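You operate a simulated robot arm through the tools that you are given. There is no shell and no other tool. Be economical: measure what you need, move in short steps, check, and stop when the job is done.

You are at the controls of a simulated two-armed robot. One attempt, no reset.

JOB
Move the yellow plug from the splitter to the battery station and get the lamp lit.
Fine: light breaker off first and left off, lid shut; hold the splitter to pull; black battery switch on last.

It is judged by the outcome, as a careful person would: the job done as asked, and still so three seconds after it is handed in. It fails if anything else is knocked over, pushed out of place, dropped, spilled or broken. Lids that push on must go on centred and level and be pressed home; caps that screw on are set level and turned clockwise until they are tight.

ROBOT AND FRAMES
Two 7-joint arms with two-finger parallel grippers on one trunk, on a base that drives. Base frame: it is fixed to the floor where the robot stands at the start and does not move with it; the origin is under the middle of the robot, x ahead of it, y to its left, z up. Units: m, rad, N and s.
The left shoulder is at the start at [0.06, 0.143, 0.926], the right one opposite. With the tool pointing down near the work surface each hand reaches from about 0.32 to 0.74 m from the robot's upright axis, wherever it stands, measured 20 degrees to its own side. Places, roughly: breaker lid [0.7, 0.1, 1.1]; light breaker [0.8, 0.1, 1.1]; splitter socket [0.6, 0.3, 0.8]; yellow battery socket [0.4, -0.4, 1]; black battery switch [0.3, -0.3, 0.9]; work lamp [0.5, -0.5, 1.4]; desk breaker [0.8, 0.1, 1.1]; uplink breaker [0.7, 0, 1.1]; charge breaker [0.7, 0, 1.1]; main breaker [0.8, 0.2, 1.1]; grey battery switch [0.3, -0.4, 0.9]; router switch [0.4, -0.2, 0.9]; earth clamp knob [0.6, 0.6, 0.6]; work lamp switch [0.5, -0.5, 1.1]; distribution box [0.8, 0, 1.1]. Payload 1.57 kg a hand.
The TCP of each hand is the grasp point between the finger pads, 0.03 m short of the fingertips. In the tool frame z runs along the fingers and y along their closing line. The gripper opens to 0.11 m. The fingers are 0.024 m wide and 0.012 m thick; the gripper's body (0.048 by 0.112 m) begins 0.078 m behind the TCP.
Orientation is told as [roll, pitch, yaw] about the base's x, y, z axes, in that order, counted from this pose: with the fingers straight down and closing along the base's y, the tool's x points along the base's -x, its y along +y and its z along -z.

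CONTROLS
- The arms move only by the tool move_arm. It takes "left_moves", "right_moves" or both (then of equal length, played together; a hand with none holds still); each is one flat list of numbers, 7 for each row, row after row: the turn, a rotation vector about the base's x, y, z in rad, then the shift along the base's x, y, z in m, then the gripper command, from -1 (shut) to 1 (fully open), values between in proportion. In form: [wx, wy, wz, tx, ty, tz, hand, wx, wy, wz, tx, ty, tz, hand, ...]. A call has 1 to 8 rows; each row shifts and turns the commanded pose from where the row before left it. Each row takes 0.2 s and may step no farther than 0.05 m and 0.15 rad from the row before; otherwise, or with a gripper value out of range, the whole call is refused. Where a pose cannot be reached the arm comes as near as it can. A force on the tool above 80 N (or 10 N above the force at the start of the call, whichever is more), or a blocked arm, ends the call early, and 0.2 s more pass. Each finger travels about 0.045 m/s and halts on what it meets, pressing with about 43 N; the grip force reading is that of the motor and also rises with nothing between the fingers. The clock runs only during rows and for 0.2 s after the last one: add rows that do not move to give the fingers time. It gives the time, the measured TCP pose, the force on the tool (base axes), the opening and the grip force at its end, in the units of the frame above (readings bear some noise), and new pictures: "show" is both (left out), scene, wrist or none (wrist: the cameras of the hands that moved).
- Cameras (640 x 400 px; columns grow to the right, rows downward): "scene" is now at [0.0453, -0.021, 1.5446]; the picture's right is [-0.28, -0.96, 0.00], its down [-0.67, 0.20, -0.71] and it looks along [0.68, -0.20, -0.70] (base axes); focal length 282 px, centre (320, 200). "left" rides on the left gripper at [0.07, -0.016, -0.141] in its tool frame; the picture's right is [0.23, 0.97, 0.00], its down [-0.85, 0.20, -0.48] and it looks along [-0.47, 0.11, 0.88] (tool axes); focal length 222 px, centre (320, 200). "right" rides on the right gripper at [0.07, 0.016, -0.141] in its tool frame; the picture's right is [-0.23, 0.97, 0.00], its down [-0.86, -0.20, -0.48] and it looks along [-0.47, -0.11, 0.88] (tool axes); focal length 222 px, centre (320, 200). There is no depth. A picture from a camera that has moved, and an enlarged one, comes with that camera's place and axes in the base frame and with its lens.
- move_column(by): slides the trunk up (or, below 0, down) by that many m; the arms and the scene camera ride with it, the base frame stays. It gives what a move gives, with no picture.
- drive_base(legs): drives the robot by 1 to 6 legs, each [ahead, left, turn to the left] in m, m and rad, along the robot's own axes; the way and the turn of a leg run together, so that a leg with both is an arc; at most 1.5 m and 3.142 rad a leg. The arms and the cameras ride along, it lands a little off, and it stops where it bumps. It gives what a move gives, and a new picture of the scene camera.
- aim_head(pan, tilt): turns the head with the scene camera to pan (to the left, within 1.501 rad either way) and tilt (down, from -0.506 to 1.204), counted from straight ahead of the robot. It gives what a move gives, and a new picture of the scene camera.
- inspect(camera, box): a new picture of the part [left, top, right, bottom] of that camera's present view, enlarged. It takes no simulated time.
- job_done(): hands the job in; it is judged then, once.

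Work in short steps. Places have to be worked out from the pictures, the camera data and where the tool is seen: move nearer, look again, correct. Check each grasp and each placing, and mend what went wrong. You have 120 turns and 260 pictures in all, those below and enlarged ones among them. Open the grippers and draw the arms clear of the work before you hand the job in, unless the task says otherwise; then end with one line.

The tools are called after "Call:" by a JSON object that holds its "api" and its "payload". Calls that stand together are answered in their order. move_arm: Moves the arms, as the interface text tells. Its arguments: {"type":"object","properties":{"left_moves":{"type":"array","items":{"type":"number"}},"right_moves":{"type":"array","items":{"type":"number"}},"show":{"type":"string","enum":["both","scene","wrist","none"]}},"required":[]} The other tools are called the same way: move_column (by) slides the trunk up or down; drive_base (legs) drives the base; aim_head (pan, tilt) turns the head that bears the scene camera; inspect (camera, box) takes an enlarged picture of a part of a camera's view; job_done () hands the job in.

At the start:

```text
time: 0.0
left_tcp_pos: [0.524, 0.3545, 0.9995]
left_tcp_rot: [0.001, -0.001, 0.001]
left_force: [0.5, 0.0, 0.4]
left_gripper_width: 0.11
left_grasp_force: 0.1
right_tcp_pos: [0.4802, -0.1602, 0.9999]
right_tcp_rot: [0.0, 0.001, 0.0]
right_force: [-0.7, 0.3, -0.6]
right_gripper_width: 0.1101
right_grasp_force: 0.0
trunk travel left (down, up): [-0.525, 0.065]
robot x, y, heading: [-0.0014, 0.0034, 0.001]
head pan, tilt: [-0.286, 0.778]
```

scene: 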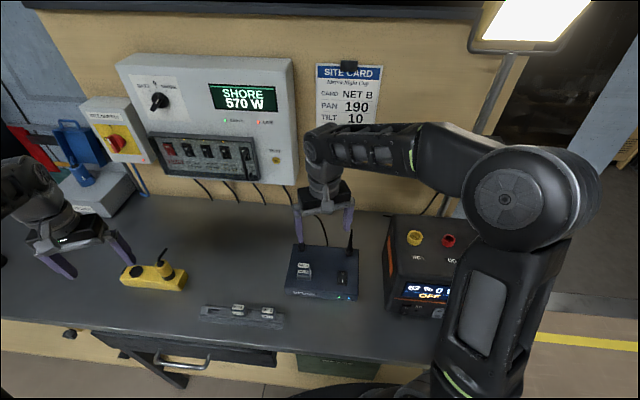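
right: 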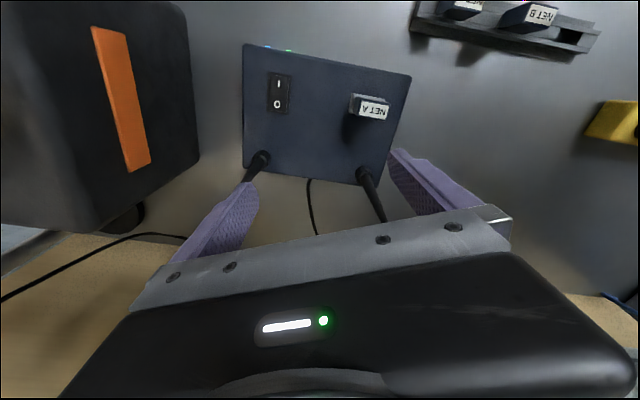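
left: 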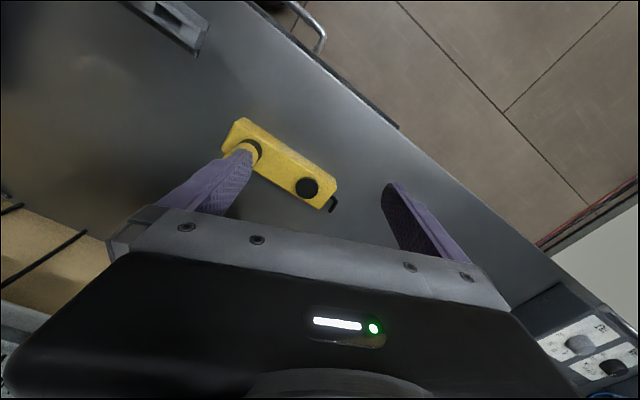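

I'll first look closely at the distribution box, the splitter and the battery station.

Call:
{"api": "inspect", "payload": {"camera": "scene", "box": [110, 50, 310, 190]}}

Call:
{"api": "inspect", "payload": {"camera": "scene", "box": [90, 220, 290, 340]}}

Call:
{"api": "inspect", "payload": {"camera": "scene", "box": [360, 200, 500, 330]}}

Call:
{"api": "inspect", "payload": {"camera": "left", "box": [200, 100, 360, 220]}}

```text
2.86 times, centred on (210, 120) of scene
camera zoom: at [0.0453, -0.021, 1.5446], right [-0.28, -0.96, 0.0], down [-0.67, 0.2, -0.71], along [0.68, -0.2, -0.7], focal length 806 px, centre (634, 429)
```

zoom: 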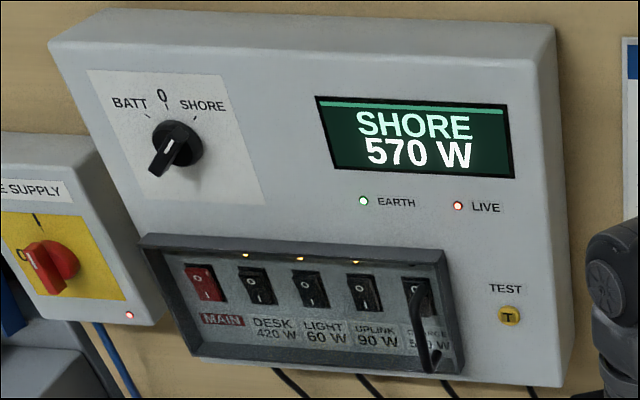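

```text
3.20 times, centred on (190, 280) of scene
camera zoom: at [0.0453, -0.021, 1.5446], right [-0.28, -0.96, 0.0], down [-0.67, 0.2, -0.71], along [0.68, -0.2, -0.7], focal length 903 px, centre (736, -56)
```

zoom: 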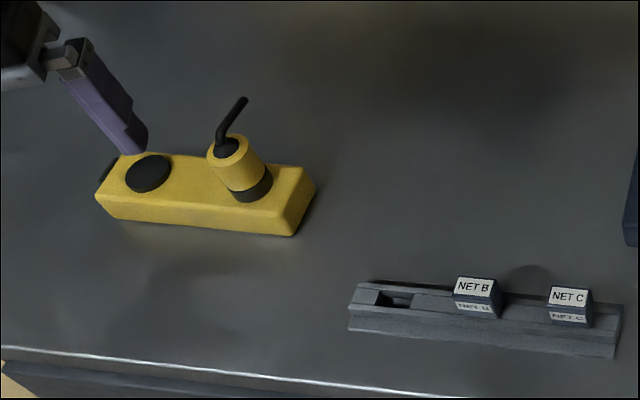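

```text
3.08 times, centred on (430, 265) of scene
camera zoom: at [0.0453, -0.021, 1.5446], right [-0.28, -0.96, 0.0], down [-0.67, 0.2, -0.71], along [0.68, -0.2, -0.7], focal length 869 px, centre (-18, 0)
```

zoom: 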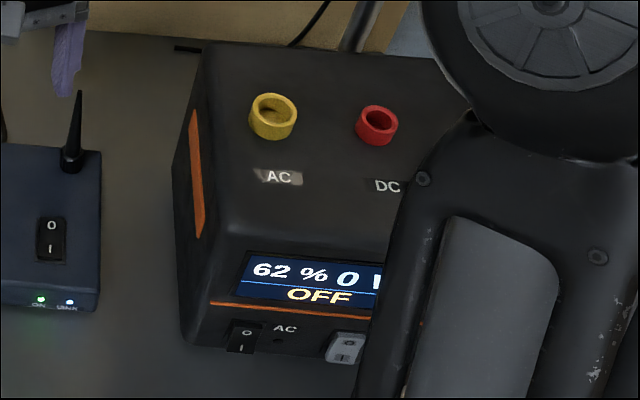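

```text
3.33 times, centred on (280, 160) of left
camera zoom: at [0.4554, 0.3376, 1.1398], right [-0.23, 0.97, 0.0], down [0.85, 0.2, 0.48], along [0.47, 0.11, -0.88], focal length 740 px, centre (453, 333)
```

zoom: 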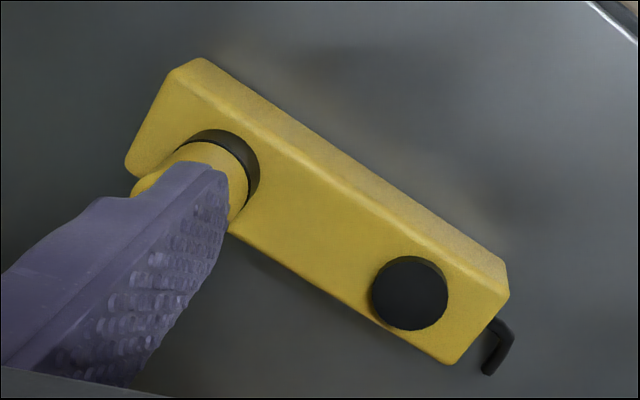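

The breakers seem to sit behind a lid with a handle; I aim the head at the box for a better view.

Call:
{"api": "aim_head", "payload": {"pan": 0.1, "tilt": 0.5}}

```text
time: 0.9
left_tcp_pos: [0.525, 0.3546, 0.9992]
left_tcp_rot: [0.0, -0.001, 0.0]
left_force: [0.0, 0.1, 0.5]
left_gripper_width: 0.1099
left_grasp_force: 0.0
right_tcp_pos: [0.4791, -0.16, 0.9999]
right_tcp_rot: [-0.001, 0.0, 0.001]
right_force: [0.4, 0.1, -0.3]
right_gripper_width: 0.1103
right_grasp_force: 0.1
trunk travel left (down, up): [-0.525, 0.065]
robot x, y, heading: [0.0002, -0.0013, 0.001]
head pan, tilt: [0.099, 0.499]
camera scene: at [0.0575, 0.011, 1.5688], right [0.1, -1.0, 0.0], down [-0.48, -0.05, -0.88], along [0.87, 0.09, -0.48], focal length 282 px, centre (320, 200)
```

scene: 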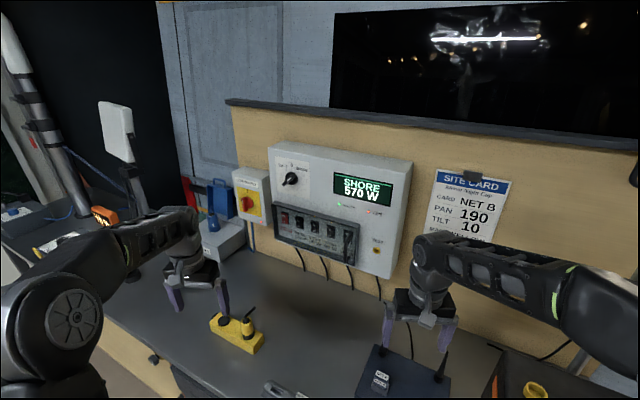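

Call:
{"api": "inspect", "payload": {"camera": "scene", "box": [260, 195, 370, 275]}}

Call:
{"api": "inspect", "payload": {"camera": "scene", "box": [260, 135, 420, 285]}}

```text
5.00 times, centred on (315, 235) of scene
camera zoom: at [0.0575, 0.011, 1.5688], right [0.1, -1.0, 0.0], down [-0.48, -0.05, -0.88], along [0.87, 0.09, -0.48], focal length 1411 px, centre (345, 25)
```

zoom: 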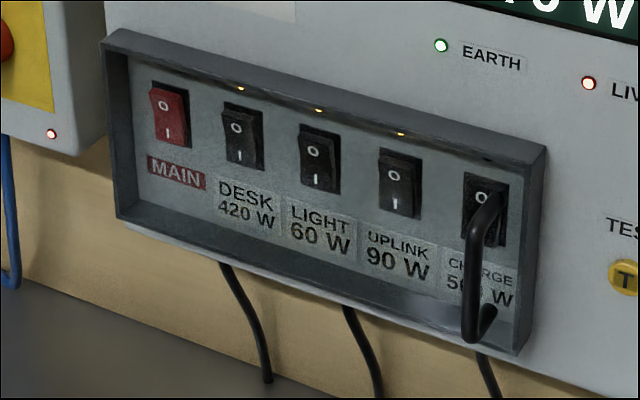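

```text
2.67 times, centred on (340, 210) of scene
camera zoom: at [0.0575, 0.011, 1.5688], right [0.1, -1.0, 0.0], down [-0.48, -0.05, -0.88], along [0.87, 0.09, -0.48], focal length 753 px, centre (267, 173)
```

zoom: 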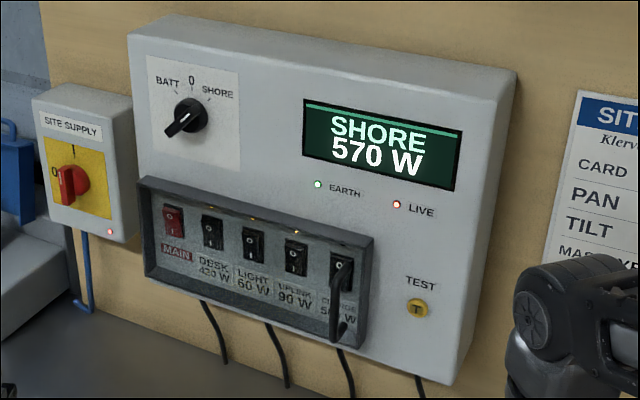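

The lid looks like a clear cover with a vertical handle at the right (hinged left?). I raise the left hand and tilt it forward for a closer look with its camera.

Call:
{"api": "move_arm", "payload": {"left_moves": [0, -0.15, 0, -0.012, -0.005, 0.02, 1, 0, -0.15, 0, -0.012, -0.005, 0.02, 1, 0, -0.15, 0, -0.012, -0.005, 0.02, 1, 0, -0.15, 0, -0.012, -0.005, 0.02, 1, 0, -0.15, 0, -0.012, -0.005, 0.02, 1, 0, -0.15, 0, -0.012, -0.005, 0.01, 1, 0, -0.15, 0, -0.012, -0.005, 0.01, 1, 0, -0.15, 0, -0.012, -0.005, 0.01, 1], "show": "both"}}

```text
time: 2.7
left_tcp_pos: [0.4423, 0.3263, 1.1432]
left_tcp_rot: [0.0, -1.202, -0.001]
left_force: [-0.1, 0.0, -0.4]
left_gripper_width: 0.1098
left_grasp_force: 0.0
left hand out of reach, approached as far as the arm can: row 8
right_tcp_pos: [0.4803, -0.1585, 1.0002]
right_tcp_rot: [0.0, -0.001, -0.001]
right_force: [0.0, -0.2, 0.3]
right_gripper_width: 0.11
right_grasp_force: 0.1
trunk travel left (down, up): [-0.525, 0.065]
robot x, y, heading: [-0.0022, -0.0043, -0.001]
head pan, tilt: [0.099, 0.499]
camera scene: at [0.0578, 0.0119, 1.5689], right [0.1, -1.0, 0.0], down [-0.48, -0.05, -0.88], along [0.87, 0.09, -0.48], focal length 282 px, centre (320, 200)
camera left: at [0.2867, 0.3102, 1.1282], right [-0.08, 0.97, -0.21], down [-0.14, 0.2, 0.97], along [0.99, 0.11, 0.12], focal length 222 px, centre (320, 200)
```

scene: 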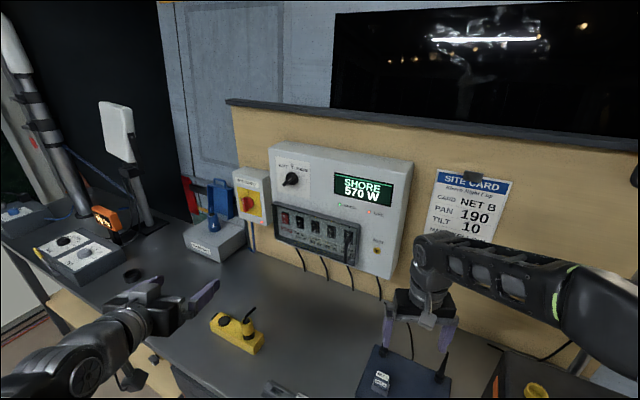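
left: 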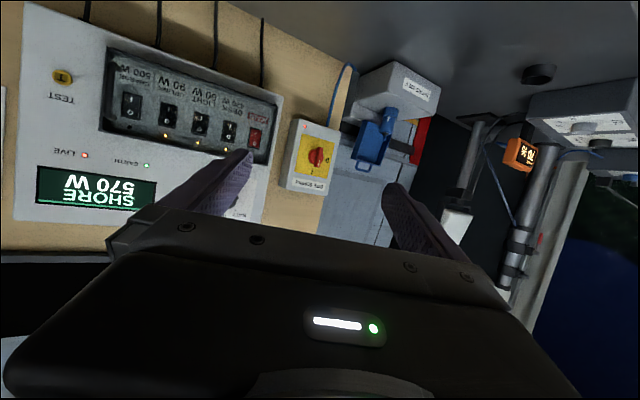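

Upside-down view works. Zoom on the lid.

Call:
{"api": "inspect", "payload": {"camera": "left", "box": [95, 25, 295, 165]}}

Call:
{"api": "inspect", "payload": {"camera": "scene", "box": [260, 195, 370, 275]}}

```text
2.86 times, centred on (195, 95) of left
camera zoom: at [0.2867, 0.3102, 1.1282], right [-0.08, 0.97, -0.21], down [-0.14, 0.2, 0.97], along [0.99, 0.11, 0.12], focal length 635 px, centre (677, 500)
```

zoom: 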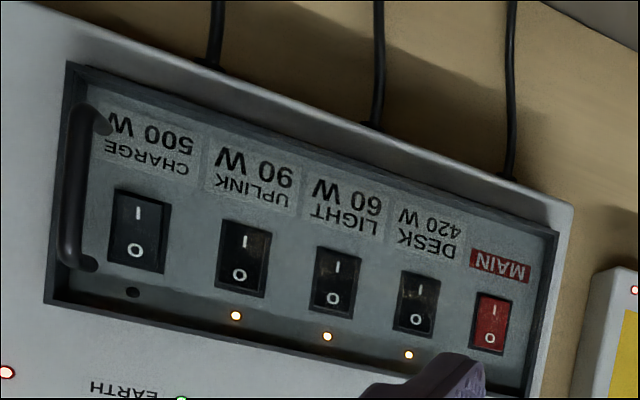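

```text
5.00 times, centred on (315, 235) of scene
camera zoom: at [0.0578, 0.0119, 1.5689], right [0.1, -1.0, 0.0], down [-0.48, -0.05, -0.88], along [0.87, 0.09, -0.48], focal length 1411 px, centre (345, 25)
```

zoom: 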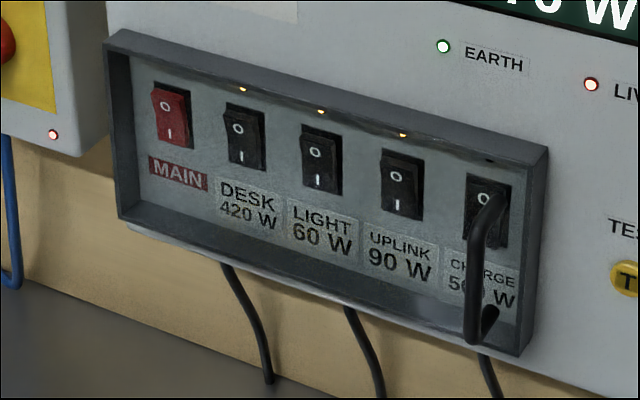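

Triangulated: light rocker ≈(0.774,0.096,1.081), lid handle bar ≈(0.669,0.003,1.076), the wall turned 22.5° (outward normal ≈(-0.92,0.38)), hinge at left. I bring the left hand in front of the handle.

Call:
{"api": "move_arm", "payload": {"left_moves": [0, 0, 0, 0.03, -0.02, -0.006, 1, 0, -0.15, 0, 0.03, -0.02, -0.006, 1, 0, -0.1, 0, 0.02, -0.03, -0.006, 1, 0, 0, -0.075, 0.01, -0.03, -0.006, 1, 0, 0, -0.075, 0.01, -0.03, -0.006, 1, 0, 0, -0.075, 0.01, -0.03, -0.006, 1, 0, 0, -0.075, 0.01, -0.03, -0.006, 1, 0, 0, -0.09, 0, -0.03, -0.006, 1]}}

```text
time: 4.5
left_tcp_pos: [0.573, 0.1078, 1.101]
left_tcp_rot: [0.001, -1.448, -0.388]
left_force: [0.4, -0.1, -0.3]
left_gripper_width: 0.11
left_grasp_force: 0.0
left hand out of reach, approached as far as the arm can: row 2, 3
right_tcp_pos: [0.4807, -0.1598, 0.9997]
right_tcp_rot: [0.001, -0.001, 0.0]
right_force: [0.5, -0.3, -0.6]
right_gripper_width: 0.1102
right_grasp_force: 0.1
trunk travel left (down, up): [-0.525, 0.065]
robot x, y, heading: [-0.0031, -0.0017, 0.002]
head pan, tilt: [0.099, 0.499]
camera scene: at [0.0577, 0.0109, 1.5689], right [0.1, -0.99, 0.0], down [-0.48, -0.05, -0.88], along [0.87, 0.09, -0.48], focal length 282 px, centre (320, 200)
camera left: at [0.4307, 0.1499, 1.0475], right [0.35, 0.91, -0.23], down [-0.27, 0.33, 0.91], along [0.9, -0.25, 0.36], focal length 222 px, centre (320, 200)
```

scene: 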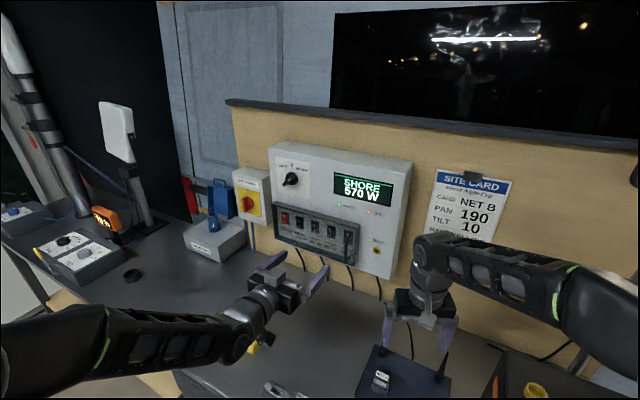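
left: 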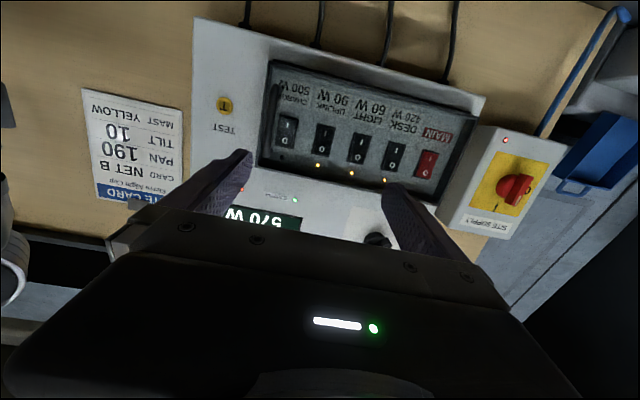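

Align laterally with the handle and narrow the fingers, staying ~0.13 m out.

Call:
{"api": "move_arm", "payload": {"left_moves": [0, 0, 0, -0.008, -0.02, -0.008, 0, 0, 0, 0, -0.008, -0.02, -0.008, 0, 0, 0, 0, -0.007, -0.0155, -0.009, 0, 0, 0, 0, 0.028, -0.0115, 0, 0, 0, 0, 0, 0.028, -0.0115, 0, 0]}}

Call:
{"api": "inspect", "payload": {"camera": "left", "box": [200, 40, 440, 220]}}

Call:
{"api": "inspect", "payload": {"camera": "scene", "box": [260, 195, 370, 275]}}

```text
time: 5.7
left_tcp_pos: [0.6087, 0.0289, 1.075]
left_tcp_rot: [0.001, -1.449, -0.391]
left_force: [-0.3, -0.8, -0.4]
left_gripper_width: 0.055
left_grasp_force: 0.1
right_tcp_pos: [0.4806, -0.158, 0.9997]
right_tcp_rot: [0.0, 0.001, 0.0]
right_force: [1.0, -0.3, 0.0]
right_gripper_width: 0.1103
right_grasp_force: 0.0
trunk travel left (down, up): [-0.525, 0.065]
robot x, y, heading: [-0.0036, -0.0022, -0.001]
head pan, tilt: [0.099, 0.499]
camera scene: at [0.0579, 0.0107, 1.5688], right [0.1, -0.99, 0.0], down [-0.48, -0.05, -0.88], along [0.87, 0.09, -0.48], focal length 282 px, centre (320, 200)
camera left: at [0.464, 0.0704, 1.0215], right [0.35, 0.91, -0.23], down [-0.27, 0.33, 0.91], along [0.9, -0.25, 0.36], focal length 222 px, centre (320, 200)
```

scene: 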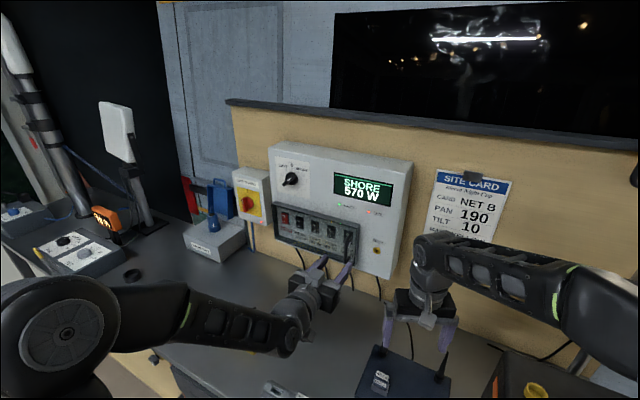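
left: 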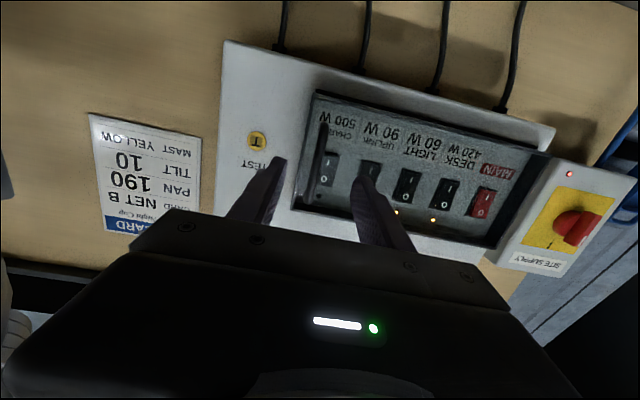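

```text
2.22 times, centred on (320, 130) of left
camera zoom: at [0.464, 0.0704, 1.0215], right [0.35, 0.91, -0.23], down [-0.27, 0.33, 0.91], along [0.9, -0.25, 0.36], focal length 494 px, centre (320, 356)
```

zoom: 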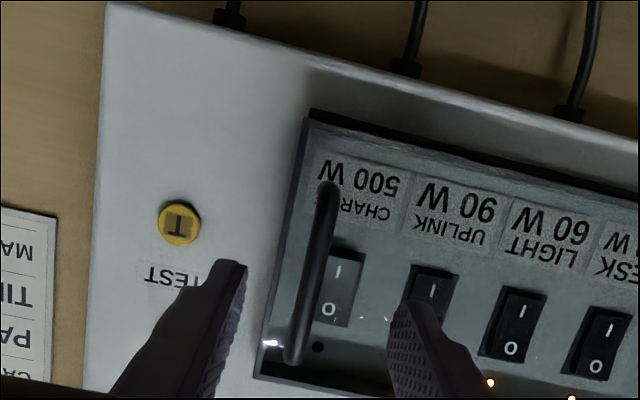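

```text
5.00 times, centred on (315, 235) of scene
camera zoom: at [0.0579, 0.0107, 1.5688], right [0.1, -0.99, 0.0], down [-0.48, -0.05, -0.88], along [0.87, 0.09, -0.48], focal length 1411 px, centre (345, 25)
```

zoom: 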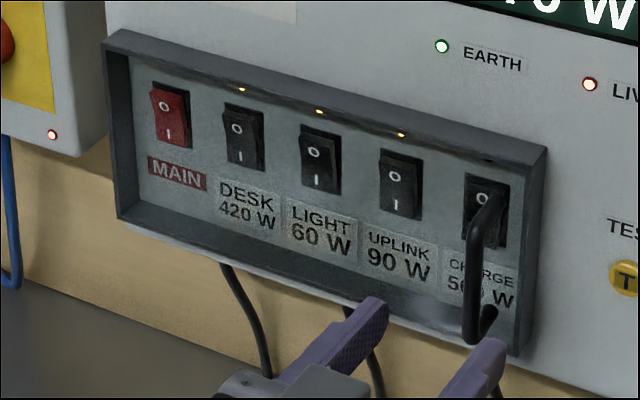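

Handle is centred between the fingers. Advance 0.052 m along the wall normal, then close on the bar.

Call:
{"api": "move_arm", "payload": {"left_moves": [0, 0, 0, 0.016, -0.0067, 0, 0, 0, 0, 0, 0.016, -0.0067, 0, 0, 0, 0, 0, 0.016, -0.0067, 0, 0, 0, 0, 0, 0, 0, 0, -1, 0, 0, 0, 0, 0, 0, -1, 0, 0, 0, 0, 0, 0, -1, 0, 0, 0, 0, 0, 0, -1]}}

Call:
{"api": "inspect", "payload": {"camera": "left", "box": [200, 40, 440, 220]}}

```text
time: 7.3
left_tcp_pos: [0.6524, 0.0072, 1.0746]
left_tcp_rot: [0.011, -1.447, -0.405]
left_force: [-5.7, -9.6, -1.2]
left_gripper_width: 0.0098
left_grasp_force: 24.8
right_tcp_pos: [0.4794, -0.1607, 0.9997]
right_tcp_rot: [0.003, 0.0, 0.0]
right_force: [-0.6, -0.3, -0.3]
right_gripper_width: 0.1099
right_grasp_force: 0.0
trunk travel left (down, up): [-0.525, 0.065]
robot x, y, heading: [-0.0026, 0.0006, 0.002]
head pan, tilt: [0.099, 0.499]
camera scene: at [0.0566, 0.0092, 1.5689], right [0.1, -1.0, 0.0], down [-0.48, -0.05, -0.88], along [0.87, 0.09, -0.48], focal length 282 px, centre (320, 200)
camera left: at [0.5103, 0.0493, 1.0212], right [0.35, 0.91, -0.22], down [-0.27, 0.33, 0.91], along [0.9, -0.26, 0.36], focal length 222 px, centre (320, 200)
```

scene: 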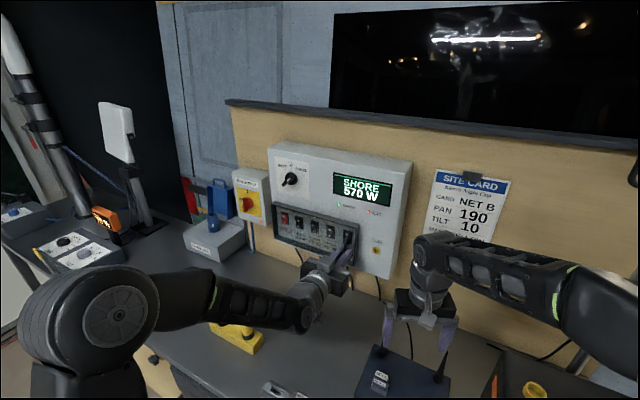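
left: 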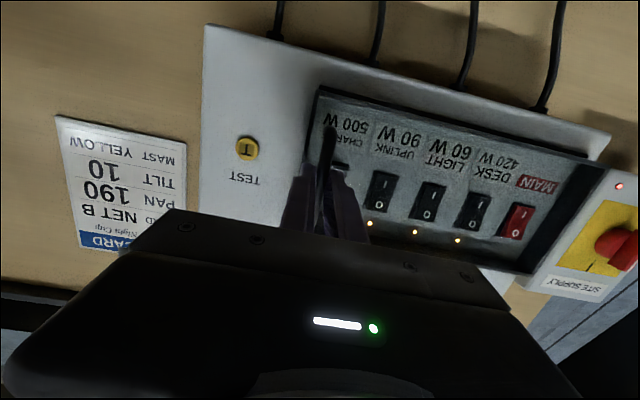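

```text
2.22 times, centred on (320, 130) of left
camera zoom: at [0.5103, 0.0493, 1.0212], right [0.35, 0.91, -0.22], down [-0.27, 0.33, 0.91], along [0.9, -0.26, 0.36], focal length 494 px, centre (320, 356)
```

zoom: 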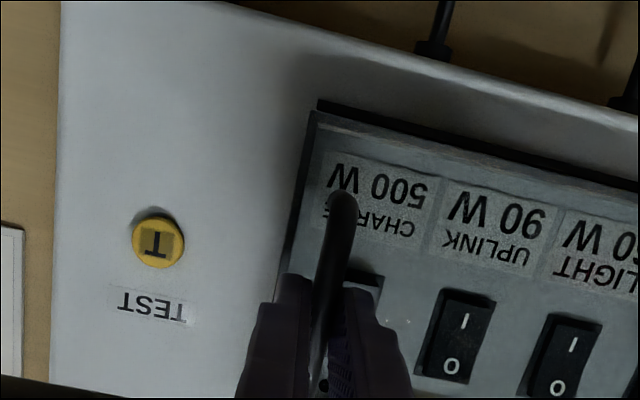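

Bar is gripped. Pull gently on an arc about the left hinge (about 0.2 rad), watching forces.

Call:
{"api": "move_arm", "payload": {"left_moves": [0, 0, -0.05, -0.011, 0.0075, 0, -1, 0, 0, -0.05, -0.0107, 0.0085, 0, -1, 0, 0, -0.05, -0.0103, 0.009, 0, -1, 0, 0, -0.05, -0.0098, 0.0103, 0, -1]}}

Call:
{"api": "inspect", "payload": {"camera": "scene", "box": [260, 195, 370, 275]}}

```text
time: 8.3
left_tcp_pos: [0.6107, 0.0422, 1.0748]
left_tcp_rot: [-0.001, -1.446, -0.589]
left_force: [-13.0, -13.2, -13.6]
left_gripper_width: 0.0098
left_grasp_force: 27.7
right_tcp_pos: [0.4805, -0.1604, 0.9993]
right_tcp_rot: [0.002, 0.0, 0.0]
right_force: [0.3, -0.9, 0.0]
right_gripper_width: 0.1101
right_grasp_force: 0.2
trunk travel left (down, up): [-0.525, 0.065]
robot x, y, heading: [-0.0016, 0.0018, -0.001]
head pan, tilt: [0.099, 0.499]
camera scene: at [0.0566, 0.0092, 1.5687], right [0.1, -1.0, 0.0], down [-0.48, -0.05, -0.88], along [0.87, 0.09, -0.48], focal length 282 px, centre (320, 200)
camera left: at [0.4787, 0.1132, 1.0219], right [0.52, 0.82, -0.23], down [-0.19, 0.37, 0.91], along [0.83, -0.43, 0.35], focal length 222 px, centre (320, 200)
```

scene: 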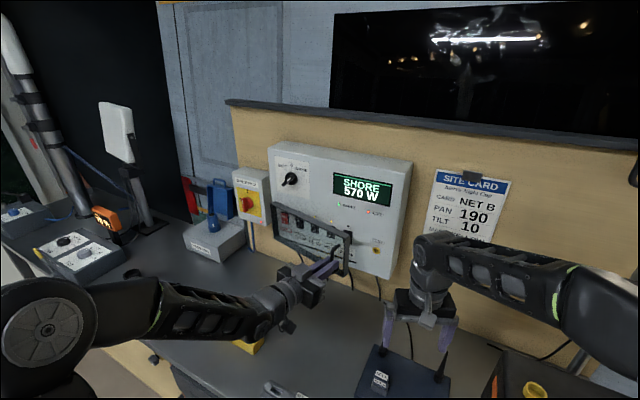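
left: 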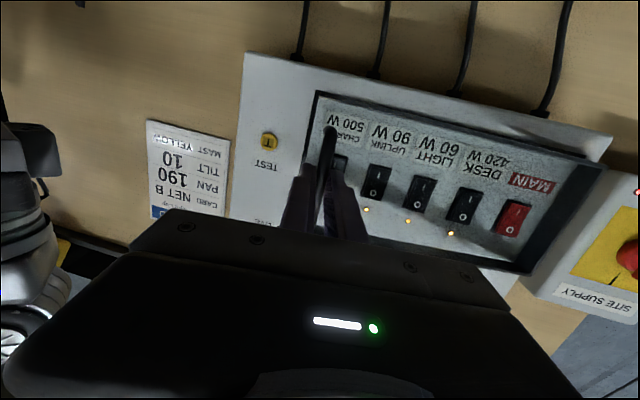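

```text
5.00 times, centred on (315, 235) of scene
camera zoom: at [0.0566, 0.0092, 1.5687], right [0.1, -1.0, 0.0], down [-0.48, -0.05, -0.88], along [0.87, 0.09, -0.48], focal length 1411 px, centre (345, 25)
```

zoom: 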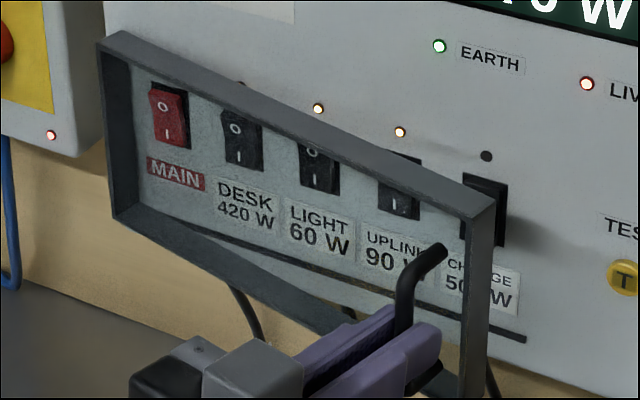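

The frame is the lid, hinged left, opening well. Continue the arc to about 0.6 rad, yawing half as fast.

Call:
{"api": "move_arm", "payload": {"left_moves": [0, 0, -0.025, -0.0096, 0.0095, 0, -1, 0, 0, -0.025, -0.009, 0.0102, 0, -1, 0, 0, -0.025, -0.0084, 0.0108, 0, -1, 0, 0, -0.025, -0.0079, 0.0114, 0, -1, 0, 0, -0.025, -0.0074, 0.0116, 0, -1, 0, 0, -0.025, -0.0067, 0.012, 0, -1, 0, 0, -0.025, -0.0061, 0.0122, 0, -1, 0, 0, -0.025, -0.0056, 0.0124, 0, -1]}}

```text
time: 10.1
left_tcp_pos: [0.5503, 0.1353, 1.0767]
left_tcp_rot: [-0.009, -1.45, -0.784]
left_force: [-19.4, -9.2, -15.6]
left_gripper_width: 0.0096
left_grasp_force: 27.4
right_tcp_pos: [0.4791, -0.16, 1.0001]
right_tcp_rot: [-0.001, -0.001, -0.001]
right_force: [0.7, -0.2, 0.9]
right_gripper_width: 0.1102
right_grasp_force: 0.1
trunk travel left (down, up): [-0.525, 0.065]
robot x, y, heading: [-0.0009, 0.0024, -0.001]
head pan, tilt: [0.099, 0.499]
camera scene: at [0.0557, 0.0103, 1.569], right [0.1, -0.99, 0.0], down [-0.48, -0.05, -0.88], along [0.87, 0.09, -0.48], focal length 282 px, centre (320, 200)
camera left: at [0.434, 0.2296, 1.0225], right [0.67, 0.7, -0.23], down [-0.12, 0.4, 0.91], along [0.73, -0.58, 0.36], focal length 222 px, centre (320, 200)
```

scene: 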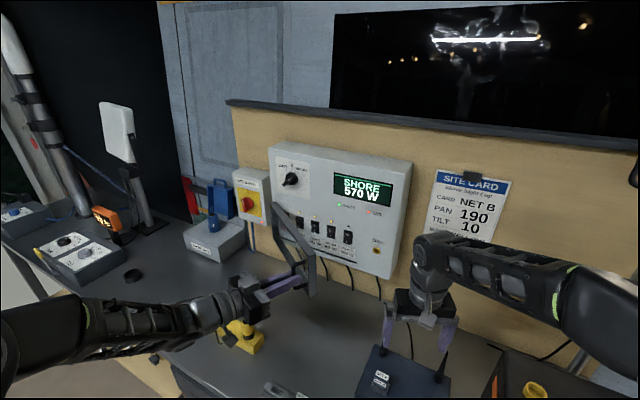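
left: 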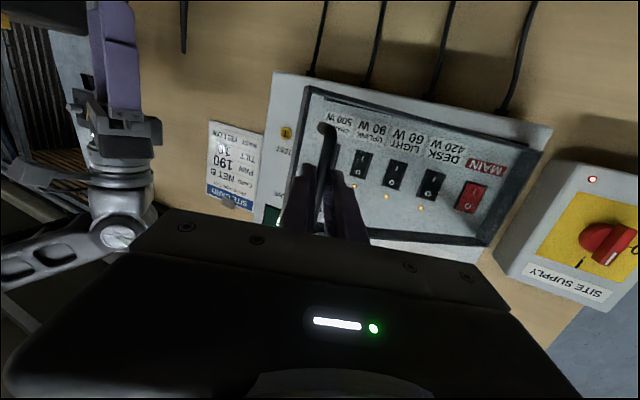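

Continue to about 1.0 rad.

Call:
{"api": "move_arm", "payload": {"left_moves": [0, 0, -0.02, -0.005, 0.0127, 0, -1, 0, 0, -0.02, -0.0043, 0.013, 0, -1, 0, 0, -0.02, -0.0037, 0.0132, 0, -1, 0, 0, -0.02, -0.0032, 0.0132, 0, -1, 0, 0, -0.02, -0.0025, 0.0135, 0, -1, 0, 0, -0.02, -0.0018, 0.0136, 0, -1, 0, 0, -0.02, -0.001, 0.0137, 0, -1, 0, 0, -0.02, -0.0003, 0.0137, 0, -1]}}

```text
time: 11.9
left_tcp_pos: [0.5287, 0.2439, 1.0775]
left_tcp_rot: [-0.001, -1.449, -0.947]
left_force: [-17.5, -1.3, -12.5]
left_gripper_width: 0.0093
left_grasp_force: 27.9
right_tcp_pos: [0.4798, -0.1581, 1.0011]
right_tcp_rot: [0.0, 0.001, 0.001]
right_force: [-0.2, -0.6, 0.0]
right_gripper_width: 0.1101
right_grasp_force: 0.1
trunk travel left (down, up): [-0.525, 0.065]
robot x, y, heading: [0.0036, -0.0016, -0.001]
head pan, tilt: [0.099, 0.499]
camera scene: at [0.056, 0.0118, 1.5689], right [0.1, -0.99, 0.0], down [-0.48, -0.05, -0.88], along [0.87, 0.09, -0.48], focal length 282 px, centre (320, 200)
camera left: at [0.4294, 0.3554, 1.0236], right [0.78, 0.59, -0.23], down [-0.05, 0.42, 0.91], along [0.63, -0.69, 0.36], focal length 222 px, centre (320, 200)
```

scene: 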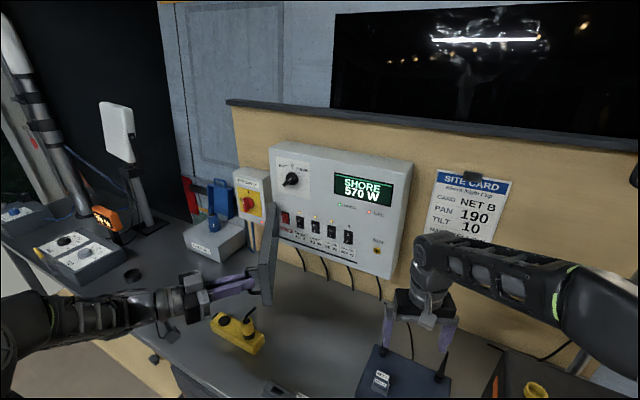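
left: 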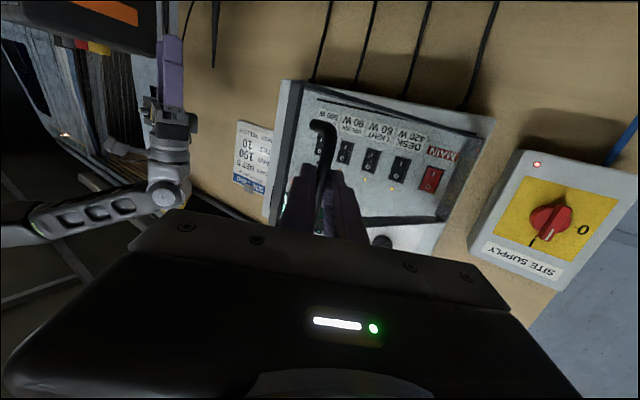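

Lid ~60° open. I open it a bit more to ~1.2 rad and meanwhile raise and level the right hand, closing its fingers to make a poker.

Call:
{"api": "move_arm", "payload": {"left_moves": [0, 0, -0.015, 0.0003, 0.0137, 0, -1, 0, 0, -0.015, 0.001, 0.0137, 0, -1, 0, 0, -0.015, 0.0017, 0.0136, 0, -1, 0, 0, -0.015, 0.0022, 0.0135, 0, -1, 0, 0, 0, 0, 0, 0, -1, 0, 0, 0, 0, 0, 0, -1, 0, 0, 0, 0, 0, 0, -1, 0, 0, 0, 0, 0, 0, -1], "right_moves": [0, -0.15, 0, 0.005, 0.005, 0.02, -1, 0, -0.15, 0, 0.005, 0.005, 0.02, -1, 0, -0.15, 0, 0.005, 0.005, 0.02, -1, 0, -0.15, 0, 0.005, 0.005, 0.015, -1, 0, -0.15, 0, 0.005, 0.005, 0.01, -1, 0, -0.15, 0, 0.005, 0.005, 0.01, -1, 0, -0.15, 0, 0.005, 0.005, 0.005, -1, 0, -0.15, 0, 0.005, 0.005, 0, -1]}}

```text
time: 13.7
left_tcp_pos: [0.5338, 0.2982, 1.0773]
left_tcp_rot: [0.015, -1.453, -1.026]
left_force: [-12.6, 2.9, 0.9]
left_gripper_width: 0.0097
left_grasp_force: 27.9
right_tcp_pos: [0.5185, -0.1196, 1.1009]
right_tcp_rot: [-0.001, -1.2, 0.003]
right_force: [-0.7, -0.3, 0.5]
right_gripper_width: 0.0
right_grasp_force: 21.2
trunk travel left (down, up): [-0.525, 0.065]
robot x, y, heading: [0.0001, -0.001, -0.001]
head pan, tilt: [0.099, 0.499]
camera scene: at [0.0551, 0.0115, 1.5691], right [0.1, -1.0, 0.0], down [-0.47, -0.05, -0.88], along [0.87, 0.09, -0.48], focal length 282 px, centre (320, 200)
camera right: at [0.3613, -0.103, 1.0876], right [0.08, 0.97, 0.21], down [-0.14, -0.2, 0.97], along [0.99, -0.11, 0.12], focal length 222 px, centre (320, 200)
camera left: at [0.4421, 0.4146, 1.0235], right [0.81, 0.54, -0.22], down [-0.03, 0.42, 0.91], along [0.58, -0.73, 0.36], focal length 222 px, centre (320, 200)
```

scene: 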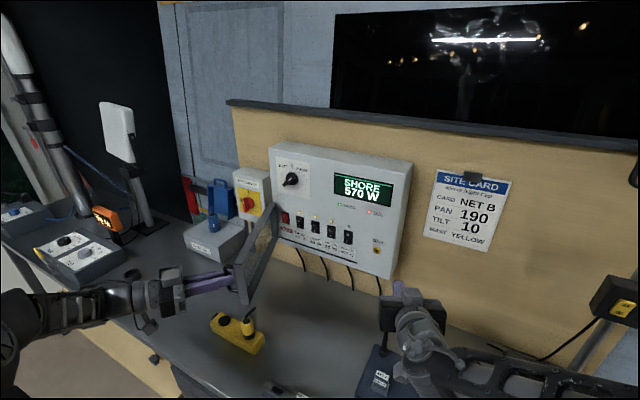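
right: 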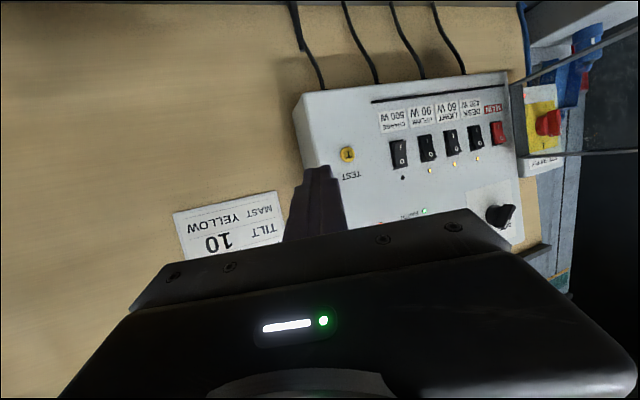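
left: 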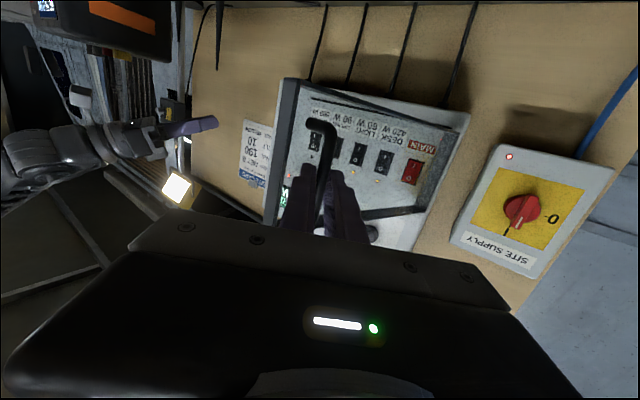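

Move the right poker in front of the light rocker, still ~8 cm off.

Call:
{"api": "move_arm", "payload": {"right_moves": [0, -0.15, 0, 0.0, 0.04, 0, -1, 0, -0.15, 0, 0.01, 0.04, 0, -1, 0, 0, 0, 0.02, 0.04, 0, -1, 0, 0, 0, 0.03, 0.04, 0, -1, 0, 0, 0, 0.035, 0.04, 0, -1, 0, 0, 0, 0.035, 0.02, -0.002, -1]}}

Call:
{"api": "inspect", "payload": {"camera": "right", "box": [200, 20, 440, 220]}}

Call:
{"api": "inspect", "payload": {"camera": "scene", "box": [240, 190, 380, 290]}}

```text
refused: row 5 steps farther than a row can; nothing moved
```

```text
2.00 times, centred on (320, 120) of right
camera zoom: at [0.3613, -0.103, 1.0876], right [0.08, 0.97, 0.21], down [-0.14, -0.2, 0.97], along [0.99, -0.11, 0.12], focal length 444 px, centre (320, 360)
```

zoom: 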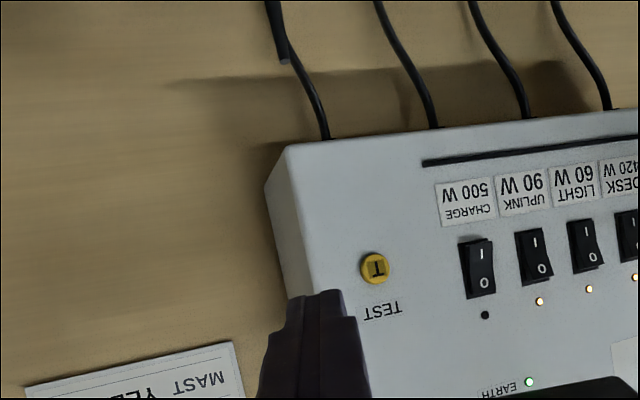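

```text
4.00 times, centred on (310, 240) of scene
camera zoom: at [0.0551, 0.0115, 1.5691], right [0.1, -1.0, 0.0], down [-0.47, -0.05, -0.88], along [0.87, 0.09, -0.48], focal length 1129 px, centre (360, 40)
```

zoom: 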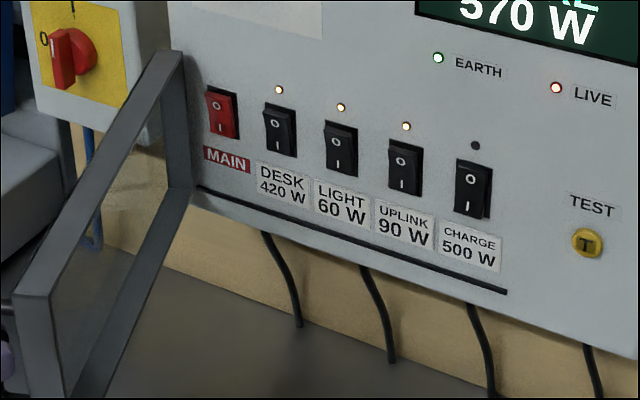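

Step was too long; redo with smaller steps.

Call:
{"api": "move_arm", "payload": {"right_moves": [0, -0.15, 0, 0.0, 0.035, 0, -1, 0, -0.15, 0, 0.01, 0.035, 0, -1, 0, 0, 0, 0.02, 0.035, 0, -1, 0, 0, 0, 0.03, 0.035, 0, -1, 0, 0, 0, 0.03, 0.035, 0, -1, 0, 0, 0, 0.03, 0.03, -0.001, -1, 0, 0, 0, 0.03, 0.015, -0.001, -1]}}

Call:
{"api": "inspect", "payload": {"camera": "right", "box": [200, 20, 440, 220]}}

Call:
{"api": "inspect", "payload": {"camera": "scene", "box": [240, 190, 380, 290]}}

```text
time: 15.3
left_tcp_pos: [0.5351, 0.2974, 1.0778]
left_tcp_rot: [0.015, -1.452, -1.026]
left_force: [-9.8, 1.4, 8.3]
left_gripper_width: 0.0097
left_grasp_force: 28.1
right_tcp_pos: [0.6672, 0.1013, 1.0973]
right_tcp_rot: [-0.003, -1.501, 0.003]
right_force: [0.3, 0.0, 0.6]
right_gripper_width: 0.0
right_grasp_force: 21.5
trunk travel left (down, up): [-0.525, 0.065]
robot x, y, heading: [0.0007, 0.0007, 0.0]
head pan, tilt: [0.099, 0.499]
camera scene: at [0.055, 0.0112, 1.569], right [0.1, -1.0, 0.0], down [-0.47, -0.05, -0.88], along [0.87, 0.09, -0.48], focal length 282 px, centre (320, 200)
camera right: at [0.5209, 0.1178, 1.0384], right [0.02, 0.97, 0.23], down [-0.42, -0.2, 0.89], along [0.91, -0.11, 0.4], focal length 222 px, centre (320, 200)
```

scene: 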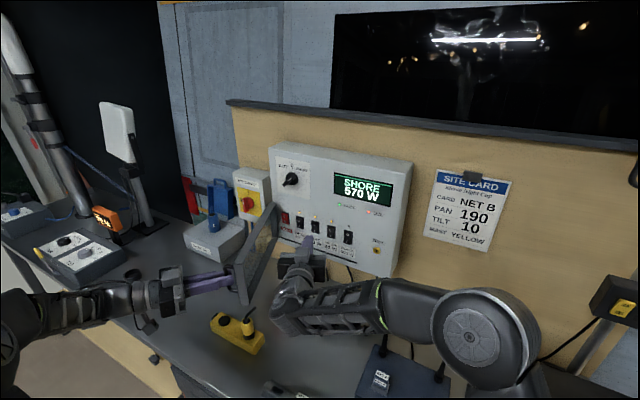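
right: 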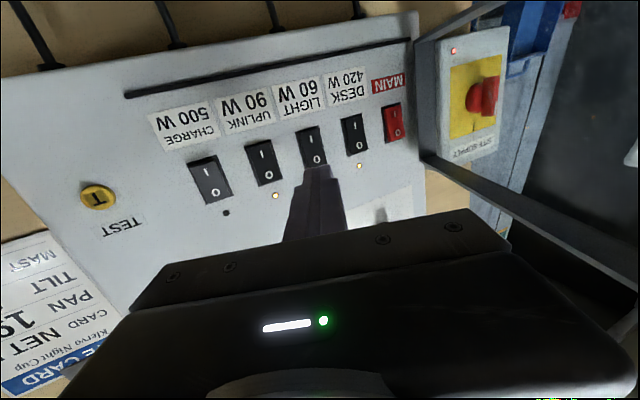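

```text
2.00 times, centred on (320, 120) of right
camera zoom: at [0.5209, 0.1178, 1.0384], right [0.02, 0.97, 0.23], down [-0.42, -0.2, 0.89], along [0.91, -0.11, 0.4], focal length 444 px, centre (320, 360)
```

zoom: 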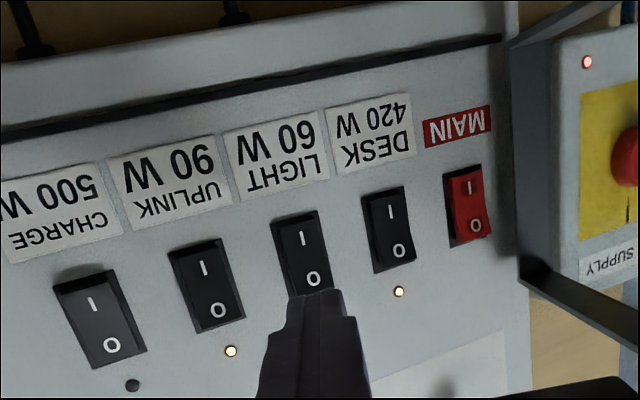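

```text
4.00 times, centred on (310, 240) of scene
camera zoom: at [0.055, 0.0112, 1.569], right [0.1, -1.0, 0.0], down [-0.47, -0.05, -0.88], along [0.87, 0.09, -0.48], focal length 1129 px, centre (360, 40)
```

zoom: 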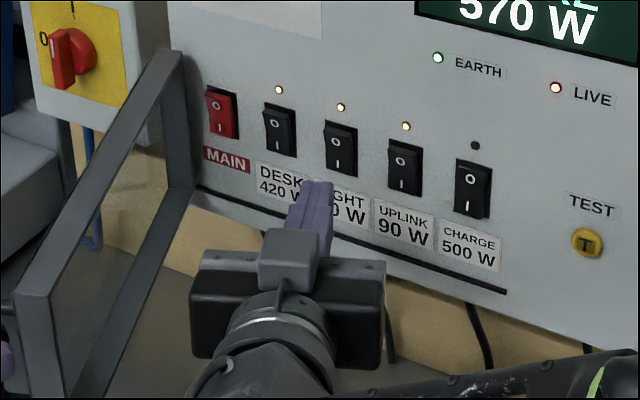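

Poker is in line with the light rocker's upper (O) half. Advance 0.05 m, then small steps.

Call:
{"api": "move_arm", "payload": {"right_moves": [0, 0, 0, 0.02, 0, 0.001, -1, 0, 0, 0, 0.02, 0, 0.001, -1, 0, 0, 0, 0.012, 0, 0, -1]}}

Call:
{"api": "inspect", "payload": {"camera": "right", "box": [200, 20, 440, 220]}}

Call:
{"api": "inspect", "payload": {"camera": "scene", "box": [240, 190, 380, 290]}}

```text
time: 16.1
left_tcp_pos: [0.5342, 0.2967, 1.0768]
left_tcp_rot: [0.016, -1.45, -1.025]
left_force: [-9.0, 1.4, 11.2]
left_gripper_width: 0.0095
left_grasp_force: 28.0
right_tcp_pos: [0.7214, 0.1001, 1.1015]
right_tcp_rot: [-0.002, -1.502, 0.005]
right_force: [0.1, 0.0, 0.0]
right_gripper_width: 0.0
right_grasp_force: 21.9
trunk travel left (down, up): [-0.525, 0.065]
robot x, y, heading: [0.0009, 0.0012, 0.001]
head pan, tilt: [0.099, 0.499]
camera scene: at [0.055, 0.0109, 1.569], right [0.1, -1.0, 0.0], down [-0.47, -0.05, -0.88], along [0.87, 0.09, -0.48], focal length 282 px, centre (320, 200)
camera right: at [0.5758, 0.1158, 1.041], right [0.02, 0.97, 0.23], down [-0.42, -0.2, 0.89], along [0.91, -0.11, 0.4], focal length 222 px, centre (320, 200)
```

scene: 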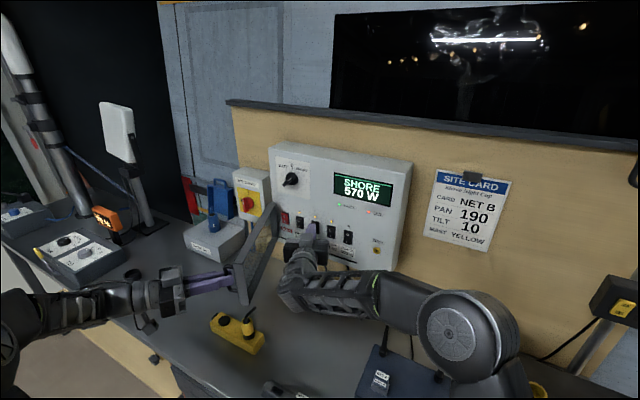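
right: 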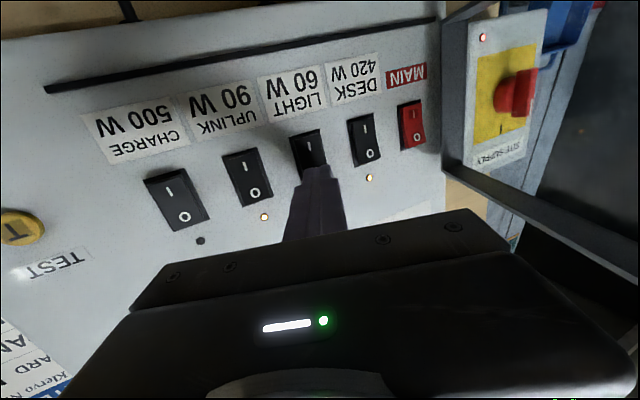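

```text
2.00 times, centred on (320, 120) of right
camera zoom: at [0.5758, 0.1158, 1.041], right [0.02, 0.97, 0.23], down [-0.42, -0.2, 0.89], along [0.91, -0.11, 0.4], focal length 444 px, centre (320, 360)
```

zoom: 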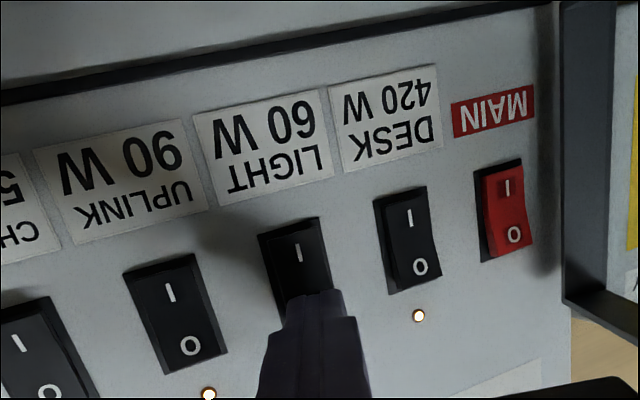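

```text
4.00 times, centred on (310, 240) of scene
camera zoom: at [0.055, 0.0109, 1.569], right [0.1, -1.0, 0.0], down [-0.47, -0.05, -0.88], along [0.87, 0.09, -0.48], focal length 1129 px, centre (360, 40)
```

zoom: 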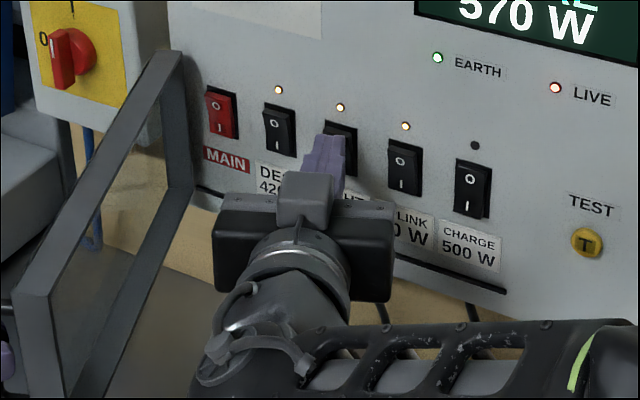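

On the O half. Press in small steps.

Call:
{"api": "move_arm", "payload": {"right_moves": [0, 0, 0, 0.008, 0, 0, -1, 0, 0, 0, 0.006, 0, 0, -1, 0, 0, 0, 0.005, 0, 0, -1]}}

Call:
{"api": "inspect", "payload": {"camera": "scene", "box": [260, 160, 400, 260]}}

```text
time: 16.8
left_tcp_pos: [0.5337, 0.2945, 1.077]
left_tcp_rot: [0.039, -1.448, -1.048]
left_force: [-6.6, 1.5, 4.3]
left_gripper_width: 0.0094
left_grasp_force: 28.2
right_tcp_pos: [0.7292, 0.1005, 1.1013]
right_tcp_rot: [0.024, -1.497, -0.023]
right_force: [-29.5, -10.7, 4.9]
right_gripper_width: 0.0001
right_grasp_force: 21.4
trunk travel left (down, up): [-0.525, 0.065]
robot x, y, heading: [-0.0024, -0.0027, -0.005]
head pan, tilt: [0.099, 0.499]
stopped in row 3 (right hand): the force on the tool passed its limit (the readings are from after the stop); the commanded pose is now the measured one
camera scene: at [0.0494, 0.0089, 1.5693], right [0.1, -1.0, 0.0], down [-0.47, -0.05, -0.88], along [0.88, 0.08, -0.47], focal length 282 px, centre (320, 200)
camera right: at [0.5827, 0.1163, 1.0414], right [0.02, 0.97, 0.23], down [-0.41, -0.2, 0.89], along [0.91, -0.11, 0.4], focal length 222 px, centre (320, 200)
```

scene: 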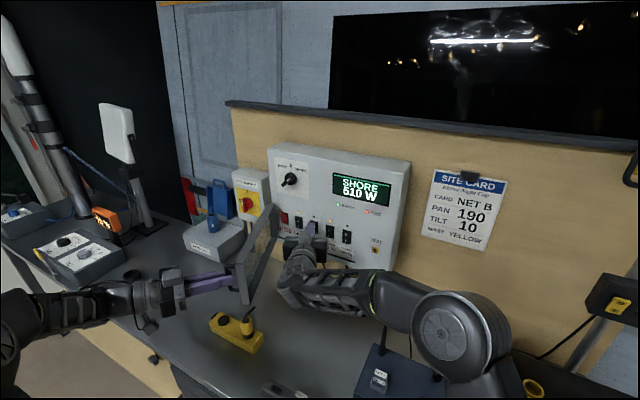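
right: 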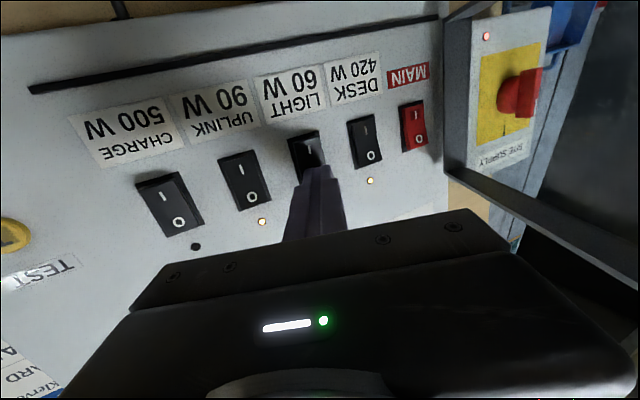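

```text
4.00 times, centred on (330, 210) of scene
camera zoom: at [0.0494, 0.0089, 1.5693], right [0.1, -1.0, 0.0], down [-0.47, -0.05, -0.88], along [0.88, 0.08, -0.47], focal length 1129 px, centre (280, 160)
```

zoom: 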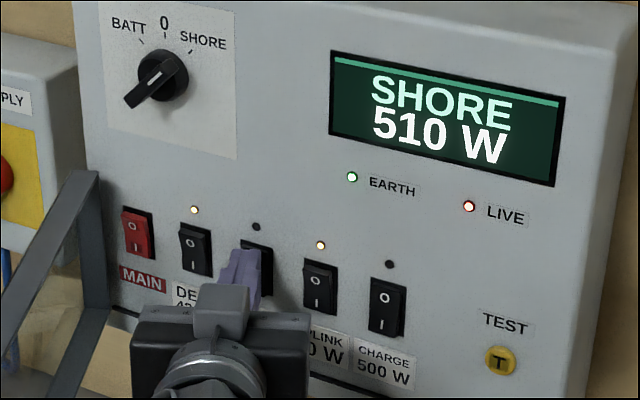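

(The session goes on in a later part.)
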